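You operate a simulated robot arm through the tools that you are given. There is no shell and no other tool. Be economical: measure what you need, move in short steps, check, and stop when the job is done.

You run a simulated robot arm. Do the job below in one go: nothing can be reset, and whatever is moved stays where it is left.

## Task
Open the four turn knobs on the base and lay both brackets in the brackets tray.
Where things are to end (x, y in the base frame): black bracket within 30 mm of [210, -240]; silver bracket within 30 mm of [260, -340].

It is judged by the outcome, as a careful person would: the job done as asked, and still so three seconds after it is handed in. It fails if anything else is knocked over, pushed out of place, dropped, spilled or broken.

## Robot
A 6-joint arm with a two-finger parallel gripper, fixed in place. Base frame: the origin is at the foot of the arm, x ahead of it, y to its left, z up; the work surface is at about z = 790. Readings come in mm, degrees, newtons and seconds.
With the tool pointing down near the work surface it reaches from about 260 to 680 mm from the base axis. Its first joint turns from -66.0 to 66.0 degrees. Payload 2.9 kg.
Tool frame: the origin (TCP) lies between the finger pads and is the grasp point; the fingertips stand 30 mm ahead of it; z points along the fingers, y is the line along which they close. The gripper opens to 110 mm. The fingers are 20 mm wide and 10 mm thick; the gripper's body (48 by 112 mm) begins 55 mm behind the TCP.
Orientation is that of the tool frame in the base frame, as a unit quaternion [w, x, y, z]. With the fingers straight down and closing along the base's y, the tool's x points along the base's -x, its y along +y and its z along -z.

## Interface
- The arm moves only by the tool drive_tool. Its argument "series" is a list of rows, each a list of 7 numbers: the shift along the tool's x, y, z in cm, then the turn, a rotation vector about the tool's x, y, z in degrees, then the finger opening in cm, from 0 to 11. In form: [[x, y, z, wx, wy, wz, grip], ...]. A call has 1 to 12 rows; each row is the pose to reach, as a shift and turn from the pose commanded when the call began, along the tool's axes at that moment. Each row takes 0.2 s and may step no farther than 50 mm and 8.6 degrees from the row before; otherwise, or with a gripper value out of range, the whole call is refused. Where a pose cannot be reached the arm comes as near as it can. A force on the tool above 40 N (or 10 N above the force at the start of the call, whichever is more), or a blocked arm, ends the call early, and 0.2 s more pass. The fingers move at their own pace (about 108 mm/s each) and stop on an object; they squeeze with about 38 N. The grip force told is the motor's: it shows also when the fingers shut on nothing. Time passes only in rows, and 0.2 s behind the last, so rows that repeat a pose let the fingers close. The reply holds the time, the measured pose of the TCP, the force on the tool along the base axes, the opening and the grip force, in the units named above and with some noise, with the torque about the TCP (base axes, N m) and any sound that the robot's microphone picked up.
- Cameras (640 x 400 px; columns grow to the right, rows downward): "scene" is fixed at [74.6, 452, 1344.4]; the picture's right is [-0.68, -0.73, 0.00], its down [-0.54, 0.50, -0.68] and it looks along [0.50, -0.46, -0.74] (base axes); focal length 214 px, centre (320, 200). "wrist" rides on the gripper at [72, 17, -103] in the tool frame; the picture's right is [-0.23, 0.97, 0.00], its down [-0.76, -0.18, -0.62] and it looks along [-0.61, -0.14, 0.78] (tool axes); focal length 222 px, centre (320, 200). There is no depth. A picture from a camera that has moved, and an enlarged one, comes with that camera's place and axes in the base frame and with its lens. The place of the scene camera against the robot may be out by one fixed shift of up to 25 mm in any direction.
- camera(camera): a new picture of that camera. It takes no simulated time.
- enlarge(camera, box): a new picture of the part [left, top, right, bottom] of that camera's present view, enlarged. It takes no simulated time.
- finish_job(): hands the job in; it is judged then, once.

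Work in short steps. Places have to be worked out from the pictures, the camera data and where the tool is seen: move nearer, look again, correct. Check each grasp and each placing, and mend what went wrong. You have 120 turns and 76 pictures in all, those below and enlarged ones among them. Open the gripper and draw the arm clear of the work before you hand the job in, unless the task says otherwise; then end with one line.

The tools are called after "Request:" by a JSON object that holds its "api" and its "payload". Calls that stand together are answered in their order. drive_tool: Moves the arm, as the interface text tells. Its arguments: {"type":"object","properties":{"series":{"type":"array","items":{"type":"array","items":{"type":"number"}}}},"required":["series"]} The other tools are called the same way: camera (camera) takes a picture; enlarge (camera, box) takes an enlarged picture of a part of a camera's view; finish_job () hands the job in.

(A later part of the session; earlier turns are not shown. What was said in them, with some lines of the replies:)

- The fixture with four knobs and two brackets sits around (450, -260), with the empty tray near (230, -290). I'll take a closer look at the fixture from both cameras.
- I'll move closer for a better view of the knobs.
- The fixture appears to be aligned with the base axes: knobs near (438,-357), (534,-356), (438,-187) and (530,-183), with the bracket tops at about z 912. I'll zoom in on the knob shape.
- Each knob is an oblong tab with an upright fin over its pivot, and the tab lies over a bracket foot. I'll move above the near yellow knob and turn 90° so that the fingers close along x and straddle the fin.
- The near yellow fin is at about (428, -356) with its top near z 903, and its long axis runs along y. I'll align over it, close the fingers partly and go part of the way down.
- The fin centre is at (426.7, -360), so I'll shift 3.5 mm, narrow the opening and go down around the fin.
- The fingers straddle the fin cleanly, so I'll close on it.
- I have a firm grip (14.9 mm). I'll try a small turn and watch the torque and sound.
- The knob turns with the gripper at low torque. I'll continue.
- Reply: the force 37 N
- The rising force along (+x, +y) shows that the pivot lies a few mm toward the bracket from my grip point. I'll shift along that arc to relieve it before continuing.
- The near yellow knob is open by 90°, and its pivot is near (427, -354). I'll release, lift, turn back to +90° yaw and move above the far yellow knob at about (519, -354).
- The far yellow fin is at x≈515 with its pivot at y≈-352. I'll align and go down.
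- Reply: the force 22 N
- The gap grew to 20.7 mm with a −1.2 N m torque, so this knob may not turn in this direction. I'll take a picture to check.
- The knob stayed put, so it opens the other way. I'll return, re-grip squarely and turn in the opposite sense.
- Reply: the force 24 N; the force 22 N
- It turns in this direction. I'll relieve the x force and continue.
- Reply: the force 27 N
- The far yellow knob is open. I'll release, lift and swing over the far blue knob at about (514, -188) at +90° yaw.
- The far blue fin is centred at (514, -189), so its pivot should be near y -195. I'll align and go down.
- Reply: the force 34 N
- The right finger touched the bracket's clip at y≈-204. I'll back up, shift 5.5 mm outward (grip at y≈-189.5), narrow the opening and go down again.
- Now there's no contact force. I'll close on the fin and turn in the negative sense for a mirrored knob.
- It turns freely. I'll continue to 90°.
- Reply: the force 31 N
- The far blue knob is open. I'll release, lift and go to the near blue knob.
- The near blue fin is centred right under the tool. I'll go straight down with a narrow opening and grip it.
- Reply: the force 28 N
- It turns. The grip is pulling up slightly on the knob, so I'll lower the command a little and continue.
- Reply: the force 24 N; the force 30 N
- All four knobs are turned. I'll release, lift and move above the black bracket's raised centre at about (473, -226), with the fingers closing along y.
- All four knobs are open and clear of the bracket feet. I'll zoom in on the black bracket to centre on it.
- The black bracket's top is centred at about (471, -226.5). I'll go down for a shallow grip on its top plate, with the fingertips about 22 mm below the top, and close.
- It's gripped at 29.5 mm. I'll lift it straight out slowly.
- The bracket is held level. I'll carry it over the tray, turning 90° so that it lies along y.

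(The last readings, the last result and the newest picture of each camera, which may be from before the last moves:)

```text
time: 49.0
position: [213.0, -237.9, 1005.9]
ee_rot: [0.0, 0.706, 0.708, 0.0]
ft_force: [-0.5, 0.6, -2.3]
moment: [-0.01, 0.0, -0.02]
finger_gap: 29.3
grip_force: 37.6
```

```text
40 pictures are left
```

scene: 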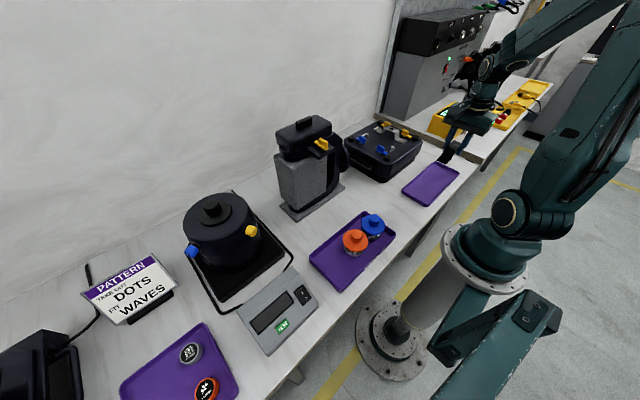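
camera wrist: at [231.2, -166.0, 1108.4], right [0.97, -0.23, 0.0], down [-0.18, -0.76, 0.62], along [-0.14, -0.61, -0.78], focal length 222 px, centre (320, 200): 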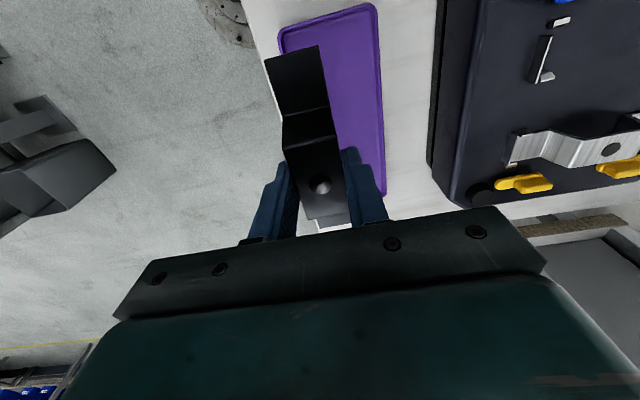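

The tray interior spans about x 193–287 and y −172 to −412, and the bracket is about 142 mm long. I'll shift to y −250 to clear the end wall and lower most of the way.

Request:
{"api": "drive_tool", "payload": {"series": [[-0.6, 0.05, 3, 0, 0, 0, 1], [-1.2, 0.1, 6, 0, 0, 0, 1], [-1.2, 0.1, 9, 0, 0, 0, 1], [-1.2, 0.1, 12, 0, 0, 0, 1], [-1.2, 0.1, 13.5, 0, 0, 0, 1], [-1.2, 0.1, 13.5, 0, 0, 0, 1]]}}

Request:
{"api": "enlarge", "payload": {"camera": "scene", "box": [385, 130, 485, 220]}}

Request:
{"api": "camera", "payload": {"camera": "wrist"}}

```text
time: 50.4
position: [214.9, -248.1, 871.2]
ee_rot: [0.0, 0.707, 0.708, -0.001]
ft_force: [0.2, -0.3, -1.3]
moment: [-0.05, -0.01, -0.01]
finger_gap: 29.4
grip_force: 37.5
```

```text
4.44 times, centred on (435, 175) of scene
camera zoom: at [74.6, 452.0, 1344.4], right [-0.68, -0.73, 0.0], down [-0.54, 0.5, -0.68], along [0.5, -0.46, -0.74], focal length 953 px, centre (-191, 311)
```

zoom: 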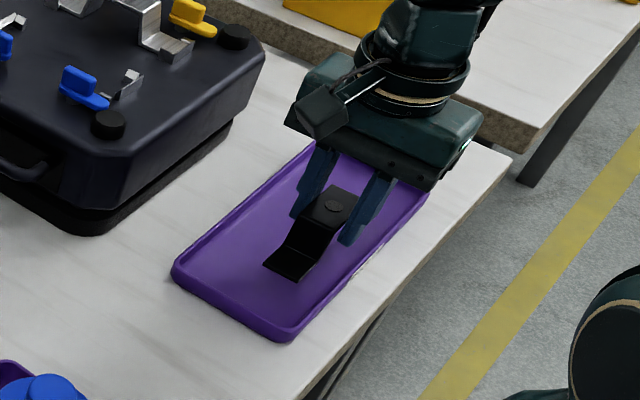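

```text
38 pictures are left
camera wrist: at [233.4, -177.2, 974.4], right [0.97, -0.23, 0.0], down [-0.18, -0.76, 0.62], along [-0.14, -0.61, -0.78], focal length 222 px, centre (320, 200)
```

wrist: 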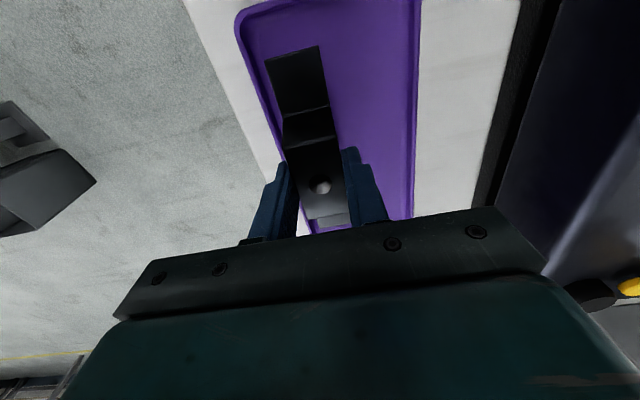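

There's good margin to the rims. I'll lower in small steps until it touches.

Request:
{"api": "drive_tool", "payload": {"series": [[0, 0, 0.5, 0, 0, 0, 1], [0, 0, 1, 0, 0, 0, 1], [0, 0, 1.4, 0, 0, 0, 1], [0, 0, 1.8, 0, 0, 0, 1], [0, 0, 2.1, 0, 0, 0, 1], [0, 0, 2.1, 0, 0, 0, 1]]}}

```text
time: 51.8
position: [214.8, -249.8, 850.5]
ee_rot: [0.0, 0.707, 0.707, 0.0]
ft_force: [0.0, -0.8, -2.1]
moment: [-0.01, 0.0, -0.03]
finger_gap: 29.1
grip_force: 37.7
```

Request:
{"api": "drive_tool", "payload": {"series": [[0, 0, 0.15, 0, 0, 0, 1], [0, 0, 0.3, 0, 0, 0, 1], [0, 0, 0.45, 0, 0, 0, 1], [0, 0, 0.6, 0, 0, 0, 1]]}}

Request:
{"api": "enlarge", "payload": {"camera": "scene", "box": [395, 150, 475, 210]}}

```text
time: 52.8
position: [216.0, -249.5, 843.6]
ee_rot: [0.0, 0.708, 0.706, 0.0]
ft_force: [0.0, 0.2, -1.4]
moment: [0.0, 0.0, -0.03]
finger_gap: 29.6
grip_force: 38.0
```

```text
6.67 times, centred on (435, 180) of scene
camera zoom: at [74.6, 452.0, 1344.4], right [-0.68, -0.73, 0.0], down [-0.54, 0.5, -0.68], along [0.5, -0.46, -0.74], focal length 1430 px, centre (-447, 333)
```

zoom: 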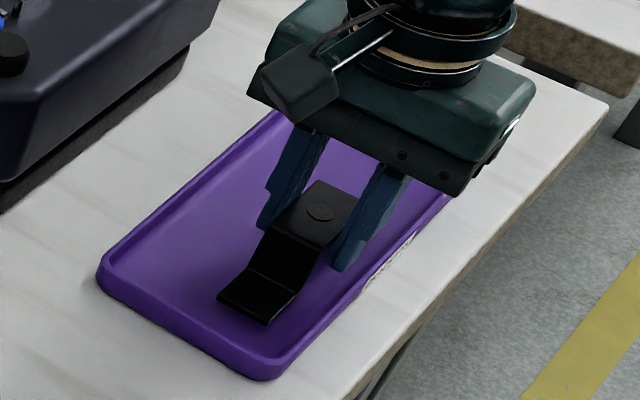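

Request:
{"api": "drive_tool", "payload": {"series": [[0, 0, 0.15, 0, 0, 0, 1], [0, 0, 0.3, 0, 0, 0, 1], [0, 0, 0.4, 0, 0, 0, 1], [0, 0, 0.4, 0, 0, 0, 1]]}}

```text
time: 53.8
position: [215.8, -248.9, 839.1]
ee_rot: [-0.001, 0.707, 0.707, -0.001]
ft_force: [0.0, -0.4, -2.2]
moment: [0.01, 0.02, -0.02]
finger_gap: 29.4
grip_force: 38.3
```

Request:
{"api": "drive_tool", "payload": {"series": [[0, 0, 0.1, 0, 0, 0, 1], [0, 0, 0.2, 0, 0, 0, 1], [0, 0, 0.3, 0, 0, 0, 1], [0, 0, 0.4, 0, 0, 0, 1]]}}

Request:
{"api": "enlarge", "payload": {"camera": "scene", "box": [405, 165, 455, 205]}}

```text
time: 54.8
position: [214.9, -247.9, 835.6]
ee_rot: [0.0, 0.707, 0.707, 0.0]
ft_force: [0.3, 0.0, -1.6]
moment: [-0.01, 0.03, 0.0]
finger_gap: 29.2
grip_force: 37.9
```

```text
10.00 times, centred on (430, 185) of scene
camera zoom: at [74.6, 452.0, 1344.4], right [-0.68, -0.73, 0.0], down [-0.54, 0.5, -0.68], along [0.5, -0.46, -0.74], focal length 2145 px, centre (-780, 350)
```

zoom: 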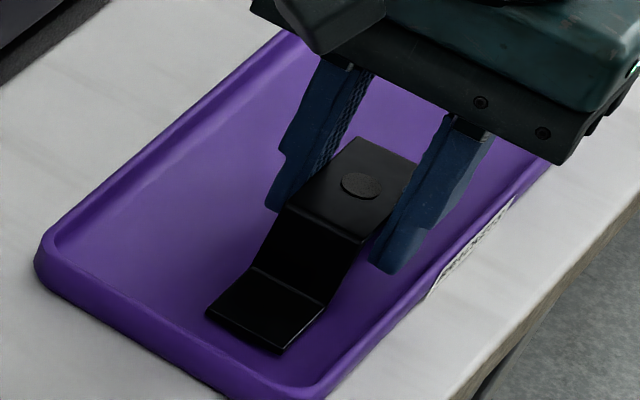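

There's no contact yet. I'll nudge 5 mm away from the near rim for finger clearance and continue down.

Request:
{"api": "drive_tool", "payload": {"series": [[0, 0.5, 0, 0, 0, 0, 1], [0, 0.5, 0.15, 0, 0, 0, 1], [0, 0.5, 0.3, 0, 0, 0, 1], [0, 0.5, 0.45, 0, 0, 0, 1], [0, 0.5, 0.45, 0, 0, 0, 1]]}}

```text
time: 56.0
position: [218.8, -250.2, 832.6]
ee_rot: [0.001, 0.707, 0.707, -0.001]
ft_force: [-8.2, 0.8, 23.9]
moment: [0.31, 0.02, -0.01]
finger_gap: 29.3
grip_force: 38.0
```

Contact is at TCP z≈832.6. I'll check what is touching.

Request:
{"api": "enlarge", "payload": {"camera": "scene", "box": [405, 165, 455, 205]}}

Request:
{"api": "enlarge", "payload": {"camera": "wrist", "box": [200, 0, 440, 230]}}

```text
10.00 times, centred on (430, 185) of scene
camera zoom: at [74.2, 452.2, 1344.4], right [-0.68, -0.73, 0.0], down [-0.54, 0.5, -0.68], along [0.5, -0.46, -0.74], focal length 2145 px, centre (-780, 350)
```

zoom: 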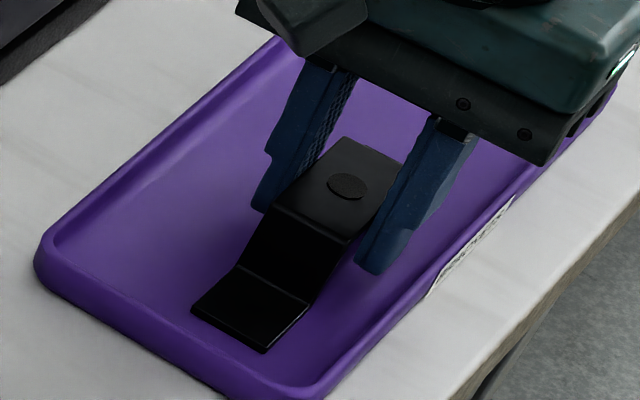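

```text
1.74 times, centred on (320, 115) of wrist
camera zoom: at [238.4, -178.0, 935.3], right [0.97, -0.23, 0.0], down [-0.18, -0.76, 0.62], along [-0.14, -0.61, -0.78], focal length 386 px, centre (320, 348)
```

zoom: 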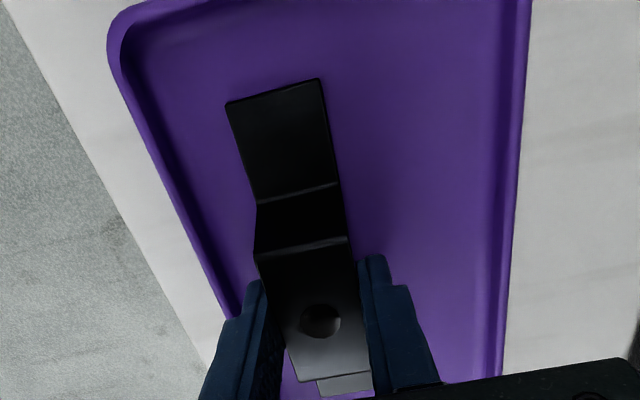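

The bracket is resting on the tray floor. I'll open only slightly because the rim is near, then lift straight up.

Request:
{"api": "drive_tool", "payload": {"series": [[0, 0, -0.2, 0, 0, 0, 3.4], [0, 0, -0.2, 0, 0, 0, 3.4], [0, 0, -0.2, 0, 0, 0, 3.4], [0, 0, -2, 0, 0, 0, 3.4], [0, 0, -5, 0, 0, 0, 3.4], [0, 0, -9, 0, 0, 0, 4], [0, 0, -13, 0, 0, 0, 6], [0, 0, -16, 0, 0, 0, 6], [0, 0, -16, 0, 0, 0, 6]]}}

Request:
{"api": "camera", "payload": {"camera": "wrist"}}

```text
time: 58.0
position: [221.3, -247.5, 993.3]
ee_rot: [-0.001, 0.707, 0.707, 0.0]
ft_force: [-0.3, -0.4, 0.5]
moment: [-0.01, 0.03, 0.0]
finger_gap: 60.0
grip_force: 0.0
```

```text
33 pictures are left
camera wrist: at [238.5, -175.3, 1096.9], right [0.97, -0.23, 0.0], down [-0.18, -0.76, 0.62], along [-0.14, -0.61, -0.78], focal length 222 px, centre (320, 200)
```

wrist: 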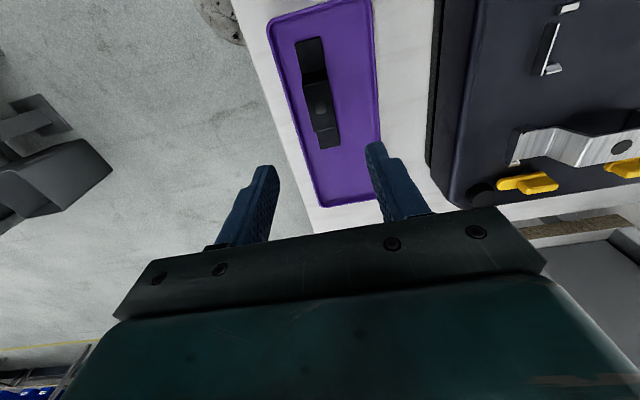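

The black bracket lies flat in the tray at about (221, -252). Next I'll go to the silver bracket at (472, -316).

Request:
{"api": "drive_tool", "payload": {"series": [[-0.6, 2.3, 0, 0, 0, 8.2, 6], [-1.2, 4.6, 0, 0, 0, 16.4, 6], [-1.9, 6.9, 0, 0, 0, 24.6, 6], [-2.5, 9.2, 0, 0, 0, 32.8, 6], [-3.1, 11.5, 0, 0, 0, 41, 6], [-3.7, 13.8, 0, 0, 0, 49.2, 6], [-4.3, 16.1, 0, 0, 0, 57.4, 6], [-5, 18.4, 0, 0, 0, 65.6, 6], [-5.6, 20.6, 0, 0, 0, 73.8, 6], [-6.2, 22.9, 0, 0, 0, 82, 6], [-6.8, 25.1, 0, 0, 0, 90, 6], [-6.8, 25.1, 0, 0, 0, 90, 6]]}}

Request:
{"api": "enlarge", "payload": {"camera": "wrist", "box": [230, 20, 430, 200]}}

```text
time: 60.6
position: [471.5, -317.4, 990.7]
ee_rot: [0.0, 1.0, 0.0, 0.0]
ft_force: [-0.1, 0.8, -0.3]
moment: [-0.03, 0.02, -0.02]
finger_gap: 60.0
grip_force: 0.1
```

```text
2.22 times, centred on (330, 110) of wrist
camera zoom: at [546.0, -335.3, 1093.8], right [-0.23, -0.97, 0.0], down [-0.76, 0.18, 0.62], along [-0.61, 0.14, -0.78], focal length 494 px, centre (298, 400)
```

zoom: 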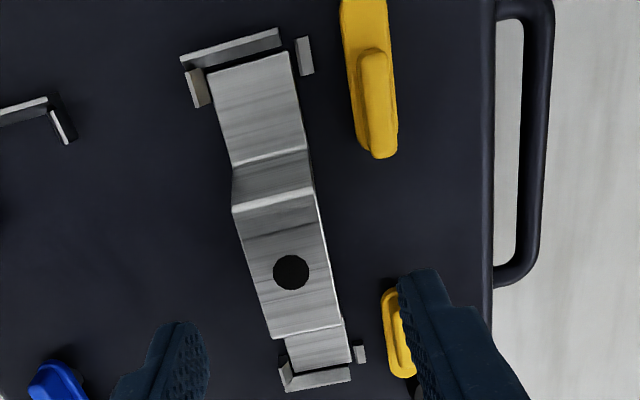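

The silver bracket is centred at about (469.5, -316). I'll use the same grip as for the black one.

Request:
{"api": "drive_tool", "payload": {"series": [[-0.2, -0.1, 2.5, 0, 0, 0, 5], [-0.2, -0.1, 5, 0, 0, 0, 5], [-0.2, -0.1, 6.45, 0, 0, 0, 5], [-0.2, -0.1, 6.45, 0, 0, 0, 5]]}}

Request:
{"api": "drive_tool", "payload": {"series": [[0, 0, 0, 0, 0, 0, 3.5], [0, 0, 0, 0, 0, 0, 1], [0, 0, 0, 0, 0, 0, 1], [0, 0, 0, 0, 0, 0, 1]]}}

Request:
{"api": "enlarge", "payload": {"camera": "wrist", "box": [230, 20, 430, 200]}}

```text
time: 61.6
position: [469.7, -316.3, 926.0]
ee_rot: [0.0, 1.0, -0.001, 0.0]
ft_force: [-0.7, 0.6, -0.2]
moment: [0.01, 0.01, -0.04]
finger_gap: 50.2
grip_force: 0.1
```

```text
time: 62.6
position: [469.7, -316.9, 927.6]
ee_rot: [0.0, 1.0, 0.0, 0.0]
ft_force: [0.4, -0.4, 0.7]
moment: [0.02, 0.04, -0.02]
finger_gap: 29.2
grip_force: 38.1
```

```text
2.22 times, centred on (330, 110) of wrist
camera zoom: at [543.7, -333.0, 1030.1], right [-0.23, -0.97, 0.0], down [-0.76, 0.18, 0.62], along [-0.61, 0.14, -0.78], focal length 494 px, centre (298, 400)
```

zoom: 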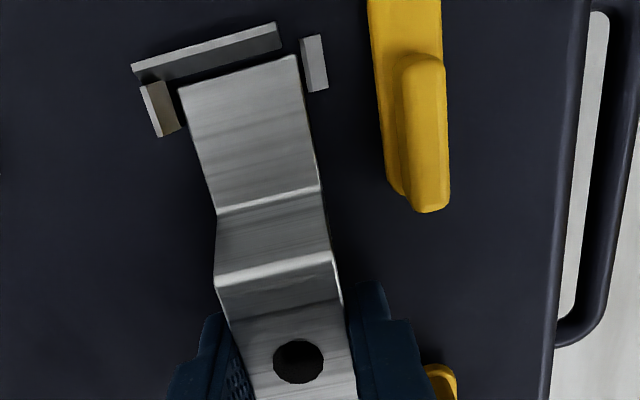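

The grip is good, so I'll lift it straight out.

Request:
{"api": "drive_tool", "payload": {"series": [[0, 0, -1, 0, 0, 0, 1], [0, 0, -2.5, 0, 0, 0, 1], [0, 0, -5, 0, 0, 0, 1], [0, 0, -8, 0, 0, 0, 1], [0, 0, -8, 0, 0, 0, 1]]}}

Request:
{"api": "camera", "payload": {"camera": "wrist"}}

```text
time: 63.8
position: [469.9, -315.7, 1007.8]
ee_rot: [0.0, 1.0, 0.0, 0.0]
ft_force: [-0.2, -0.2, -1.2]
moment: [0.01, -0.03, 0.02]
finger_gap: 29.2
grip_force: 38.3
```

```text
30 pictures are left
camera wrist: at [542.9, -333.7, 1111.6], right [-0.23, -0.97, 0.0], down [-0.76, 0.18, 0.62], along [-0.61, 0.14, -0.78], focal length 222 px, centre (320, 200)
```

wrist: 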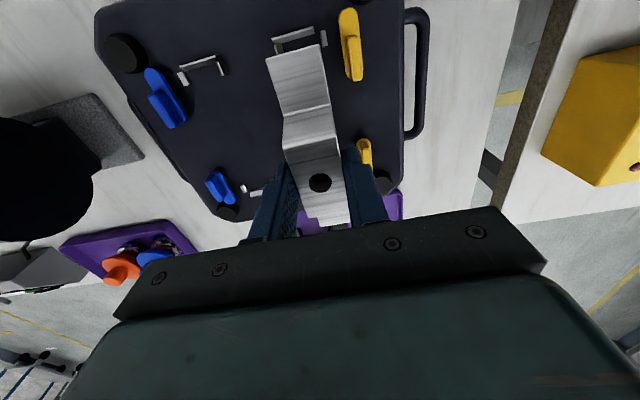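

The silver bracket is held level. I'll carry it over the tray to (259, -336), turning 90° on the way.

Request:
{"api": "drive_tool", "payload": {"series": [[-1.9, 0.2, 0, 0, 0, -8.2, 1], [-3.8, 0.4, 0, 0, 0, -16.4, 1], [-5.7, 0.6, 0, 0, 0, -24.6, 1], [-7.6, 0.8, 0, 0, 0, -32.8, 1], [-9.5, 1, 0, 0, 0, -41, 1], [-11.5, 1.2, 0, 0, 0, -49.2, 1], [-13.4, 1.4, 0, 0, 0, -57.4, 1], [-15.3, 1.6, 0, 0, 0, -65.6, 1], [-17.2, 1.8, 0, 0, 0, -73.8, 1], [-19.2, 2, 0, 0, 0, -82, 1], [-21.1, 2, 0, 0, 0, -90, 1], [-21.1, 2, 0, 0, 0, -90, 1]]}}

Request:
{"api": "drive_tool", "payload": {"series": [[0, 0, 3, 0, 0, 0, 1], [0, 0, 6, 0, 0, 0, 1], [0, 0, 9, 0, 0, 0, 1], [0, 0, 12, 0, 0, 0, 1], [0, 0, 14, 0, 0, 0, 1], [0, 0, 14, 0, 0, 0, 1]]}}

Request:
{"api": "camera", "payload": {"camera": "wrist"}}

Request:
{"api": "enlarge", "payload": {"camera": "scene", "box": [395, 145, 475, 210]}}

```text
time: 66.4
position: [257.0, -335.7, 1006.7]
ee_rot: [0.0, 0.707, 0.708, 0.0]
ft_force: [-0.4, -0.2, -1.6]
moment: [0.0, 0.01, 0.0]
finger_gap: 29.1
grip_force: 38.0
```

```text
time: 67.8
position: [259.2, -335.9, 867.4]
ee_rot: [0.0, 0.707, 0.707, 0.0]
ft_force: [0.9, 0.1, -2.1]
moment: [0.02, -0.05, -0.01]
finger_gap: 29.3
grip_force: 38.0
```

```text
29 pictures are left
camera wrist: at [276.5, -264.5, 970.3], right [0.97, -0.23, 0.0], down [-0.18, -0.76, 0.62], along [-0.14, -0.61, -0.78], focal length 222 px, centre (320, 200)
```

wrist: 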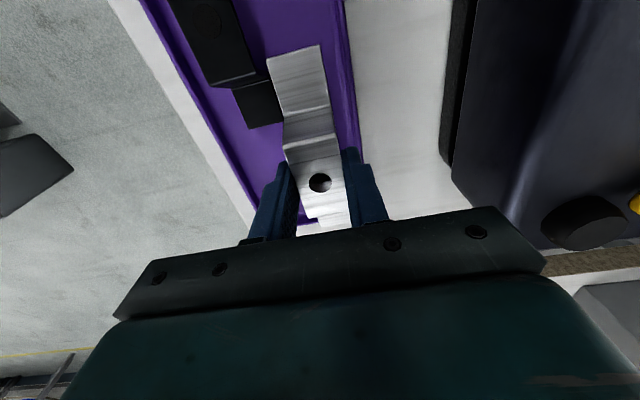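

```text
6.15 times, centred on (435, 178) of scene
camera zoom: at [74.6, 452.0, 1344.4], right [-0.68, -0.73, 0.0], down [-0.54, 0.5, -0.68], along [0.5, -0.46, -0.74], focal length 1320 px, centre (-388, 338)
```

zoom: 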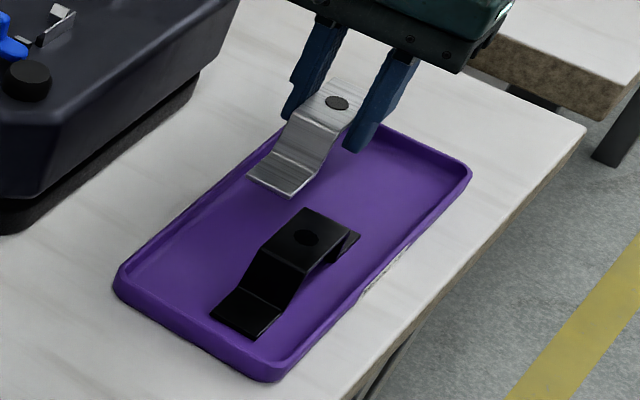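

The silver bracket clears both the black one and the rim. I'll lower in small steps to contact, expected at z≈833.

Request:
{"api": "drive_tool", "payload": {"series": [[0, -0.15, 1, 0, 0, 0, 1], [0, -0.15, 2, 0, 0, 0, 1], [0, -0.15, 2.8, 0, 0, 0, 1], [0, -0.15, 3.0, 0, 0, 0, 1], [0, -0.15, 3.15, 0, 0, 0, 1], [0, -0.15, 3.3, 0, 0, 0, 1]]}}

```text
time: 69.2
position: [256.5, -335.7, 833.1]
ee_rot: [0.0, 0.707, 0.707, 0.0]
ft_force: [-0.3, -0.2, -0.1]
moment: [-0.08, 0.0, -0.01]
finger_gap: 29.3
grip_force: 38.3
```

Request:
{"api": "drive_tool", "payload": {"series": [[0, 0, 0.1, 0, 0, 0, 1], [0, 0, 0.2, 0, 0, 0, 1], [0, 0, 0.2, 0, 0, 0, 1]]}}

Request:
{"api": "enlarge", "payload": {"camera": "wrist", "box": [200, 0, 440, 230]}}

```text
time: 70.0
position: [257.0, -336.8, 832.4]
ee_rot: [0.002, 0.707, 0.707, 0.0]
ft_force: [-5.1, 5.0, 28.0]
moment: [0.08, 0.03, 0.03]
finger_gap: 29.5
grip_force: 38.1
```

```text
1.74 times, centred on (320, 115) of wrist
camera zoom: at [274.8, -265.1, 935.5], right [0.97, -0.23, 0.0], down [-0.18, -0.76, 0.62], along [-0.14, -0.61, -0.78], focal length 386 px, centre (320, 348)
```

zoom: 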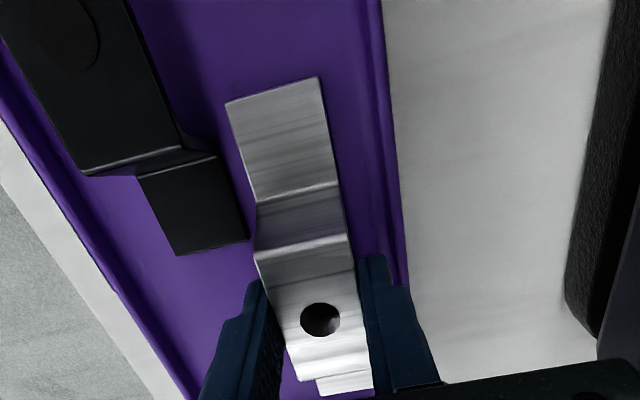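

It's resting on the tray floor beside the black bracket. I'll open slightly and lift straight up.

Request:
{"api": "drive_tool", "payload": {"series": [[0, 0, -0.2, 0, 0, 0, 3.4], [0, 0, -0.2, 0, 0, 0, 3.4], [0, 0, -0.2, 0, 0, 0, 3.4], [0, 0, -2, 0, 0, 0, 3.4], [0, 0, -5, 0, 0, 0, 3.4], [0, 0, -9, 0, 0, 0, 4], [0, 0, -13, 0, 0, 0, 6], [0, 0, -17, 0, 0, 0, 8], [0, 0, -21, 0, 0, 0, 8], [0, 0, -21, 0, 0, 0, 8]]}}

Request:
{"api": "camera", "payload": {"camera": "wrist"}}

Request:
{"api": "enlarge", "payload": {"camera": "scene", "box": [330, 105, 470, 215]}}

```text
time: 72.2
position: [257.8, -337.7, 1040.7]
ee_rot: [0.0, 0.707, 0.707, 0.0]
ft_force: [0.9, -0.4, -0.2]
moment: [0.02, 0.02, 0.01]
finger_gap: 80.0
grip_force: 0.1
```

```text
26 pictures are left
camera wrist: at [275.5, -265.8, 1144.8], right [0.97, -0.23, 0.0], down [-0.18, -0.76, 0.62], along [-0.14, -0.61, -0.78], focal length 222 px, centre (320, 200)
```

wrist: 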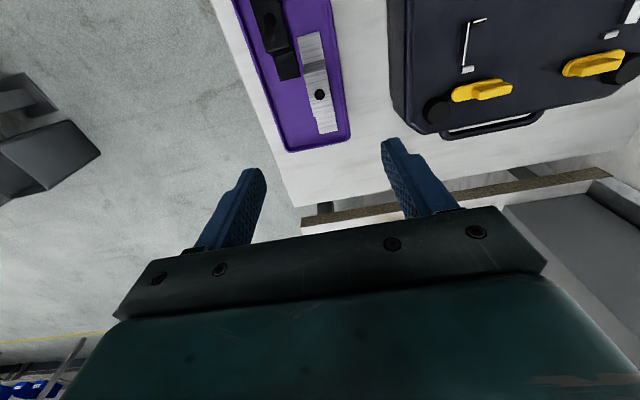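

```text
3.64 times, centred on (400, 160) of scene
camera zoom: at [74.6, 452.0, 1344.4], right [-0.68, -0.73, 0.0], down [-0.54, 0.5, -0.68], along [0.5, -0.46, -0.74], focal length 780 px, centre (29, 346)
```

zoom: 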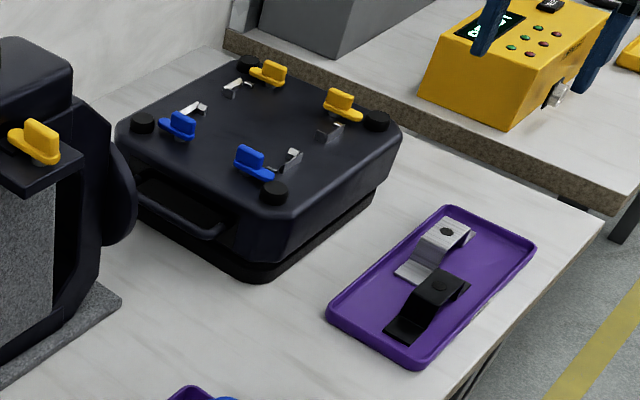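

Request:
{"api": "finish_job", "payload": {}}

```text
The job is handed in.
```

I turned all four knobs open by 90° and laid both brackets flat in the brackets tray: black at about (221, -252) and silver at about (258, -338), each within 30 mm of its target. The gripper is open and the arm is clear of the work.
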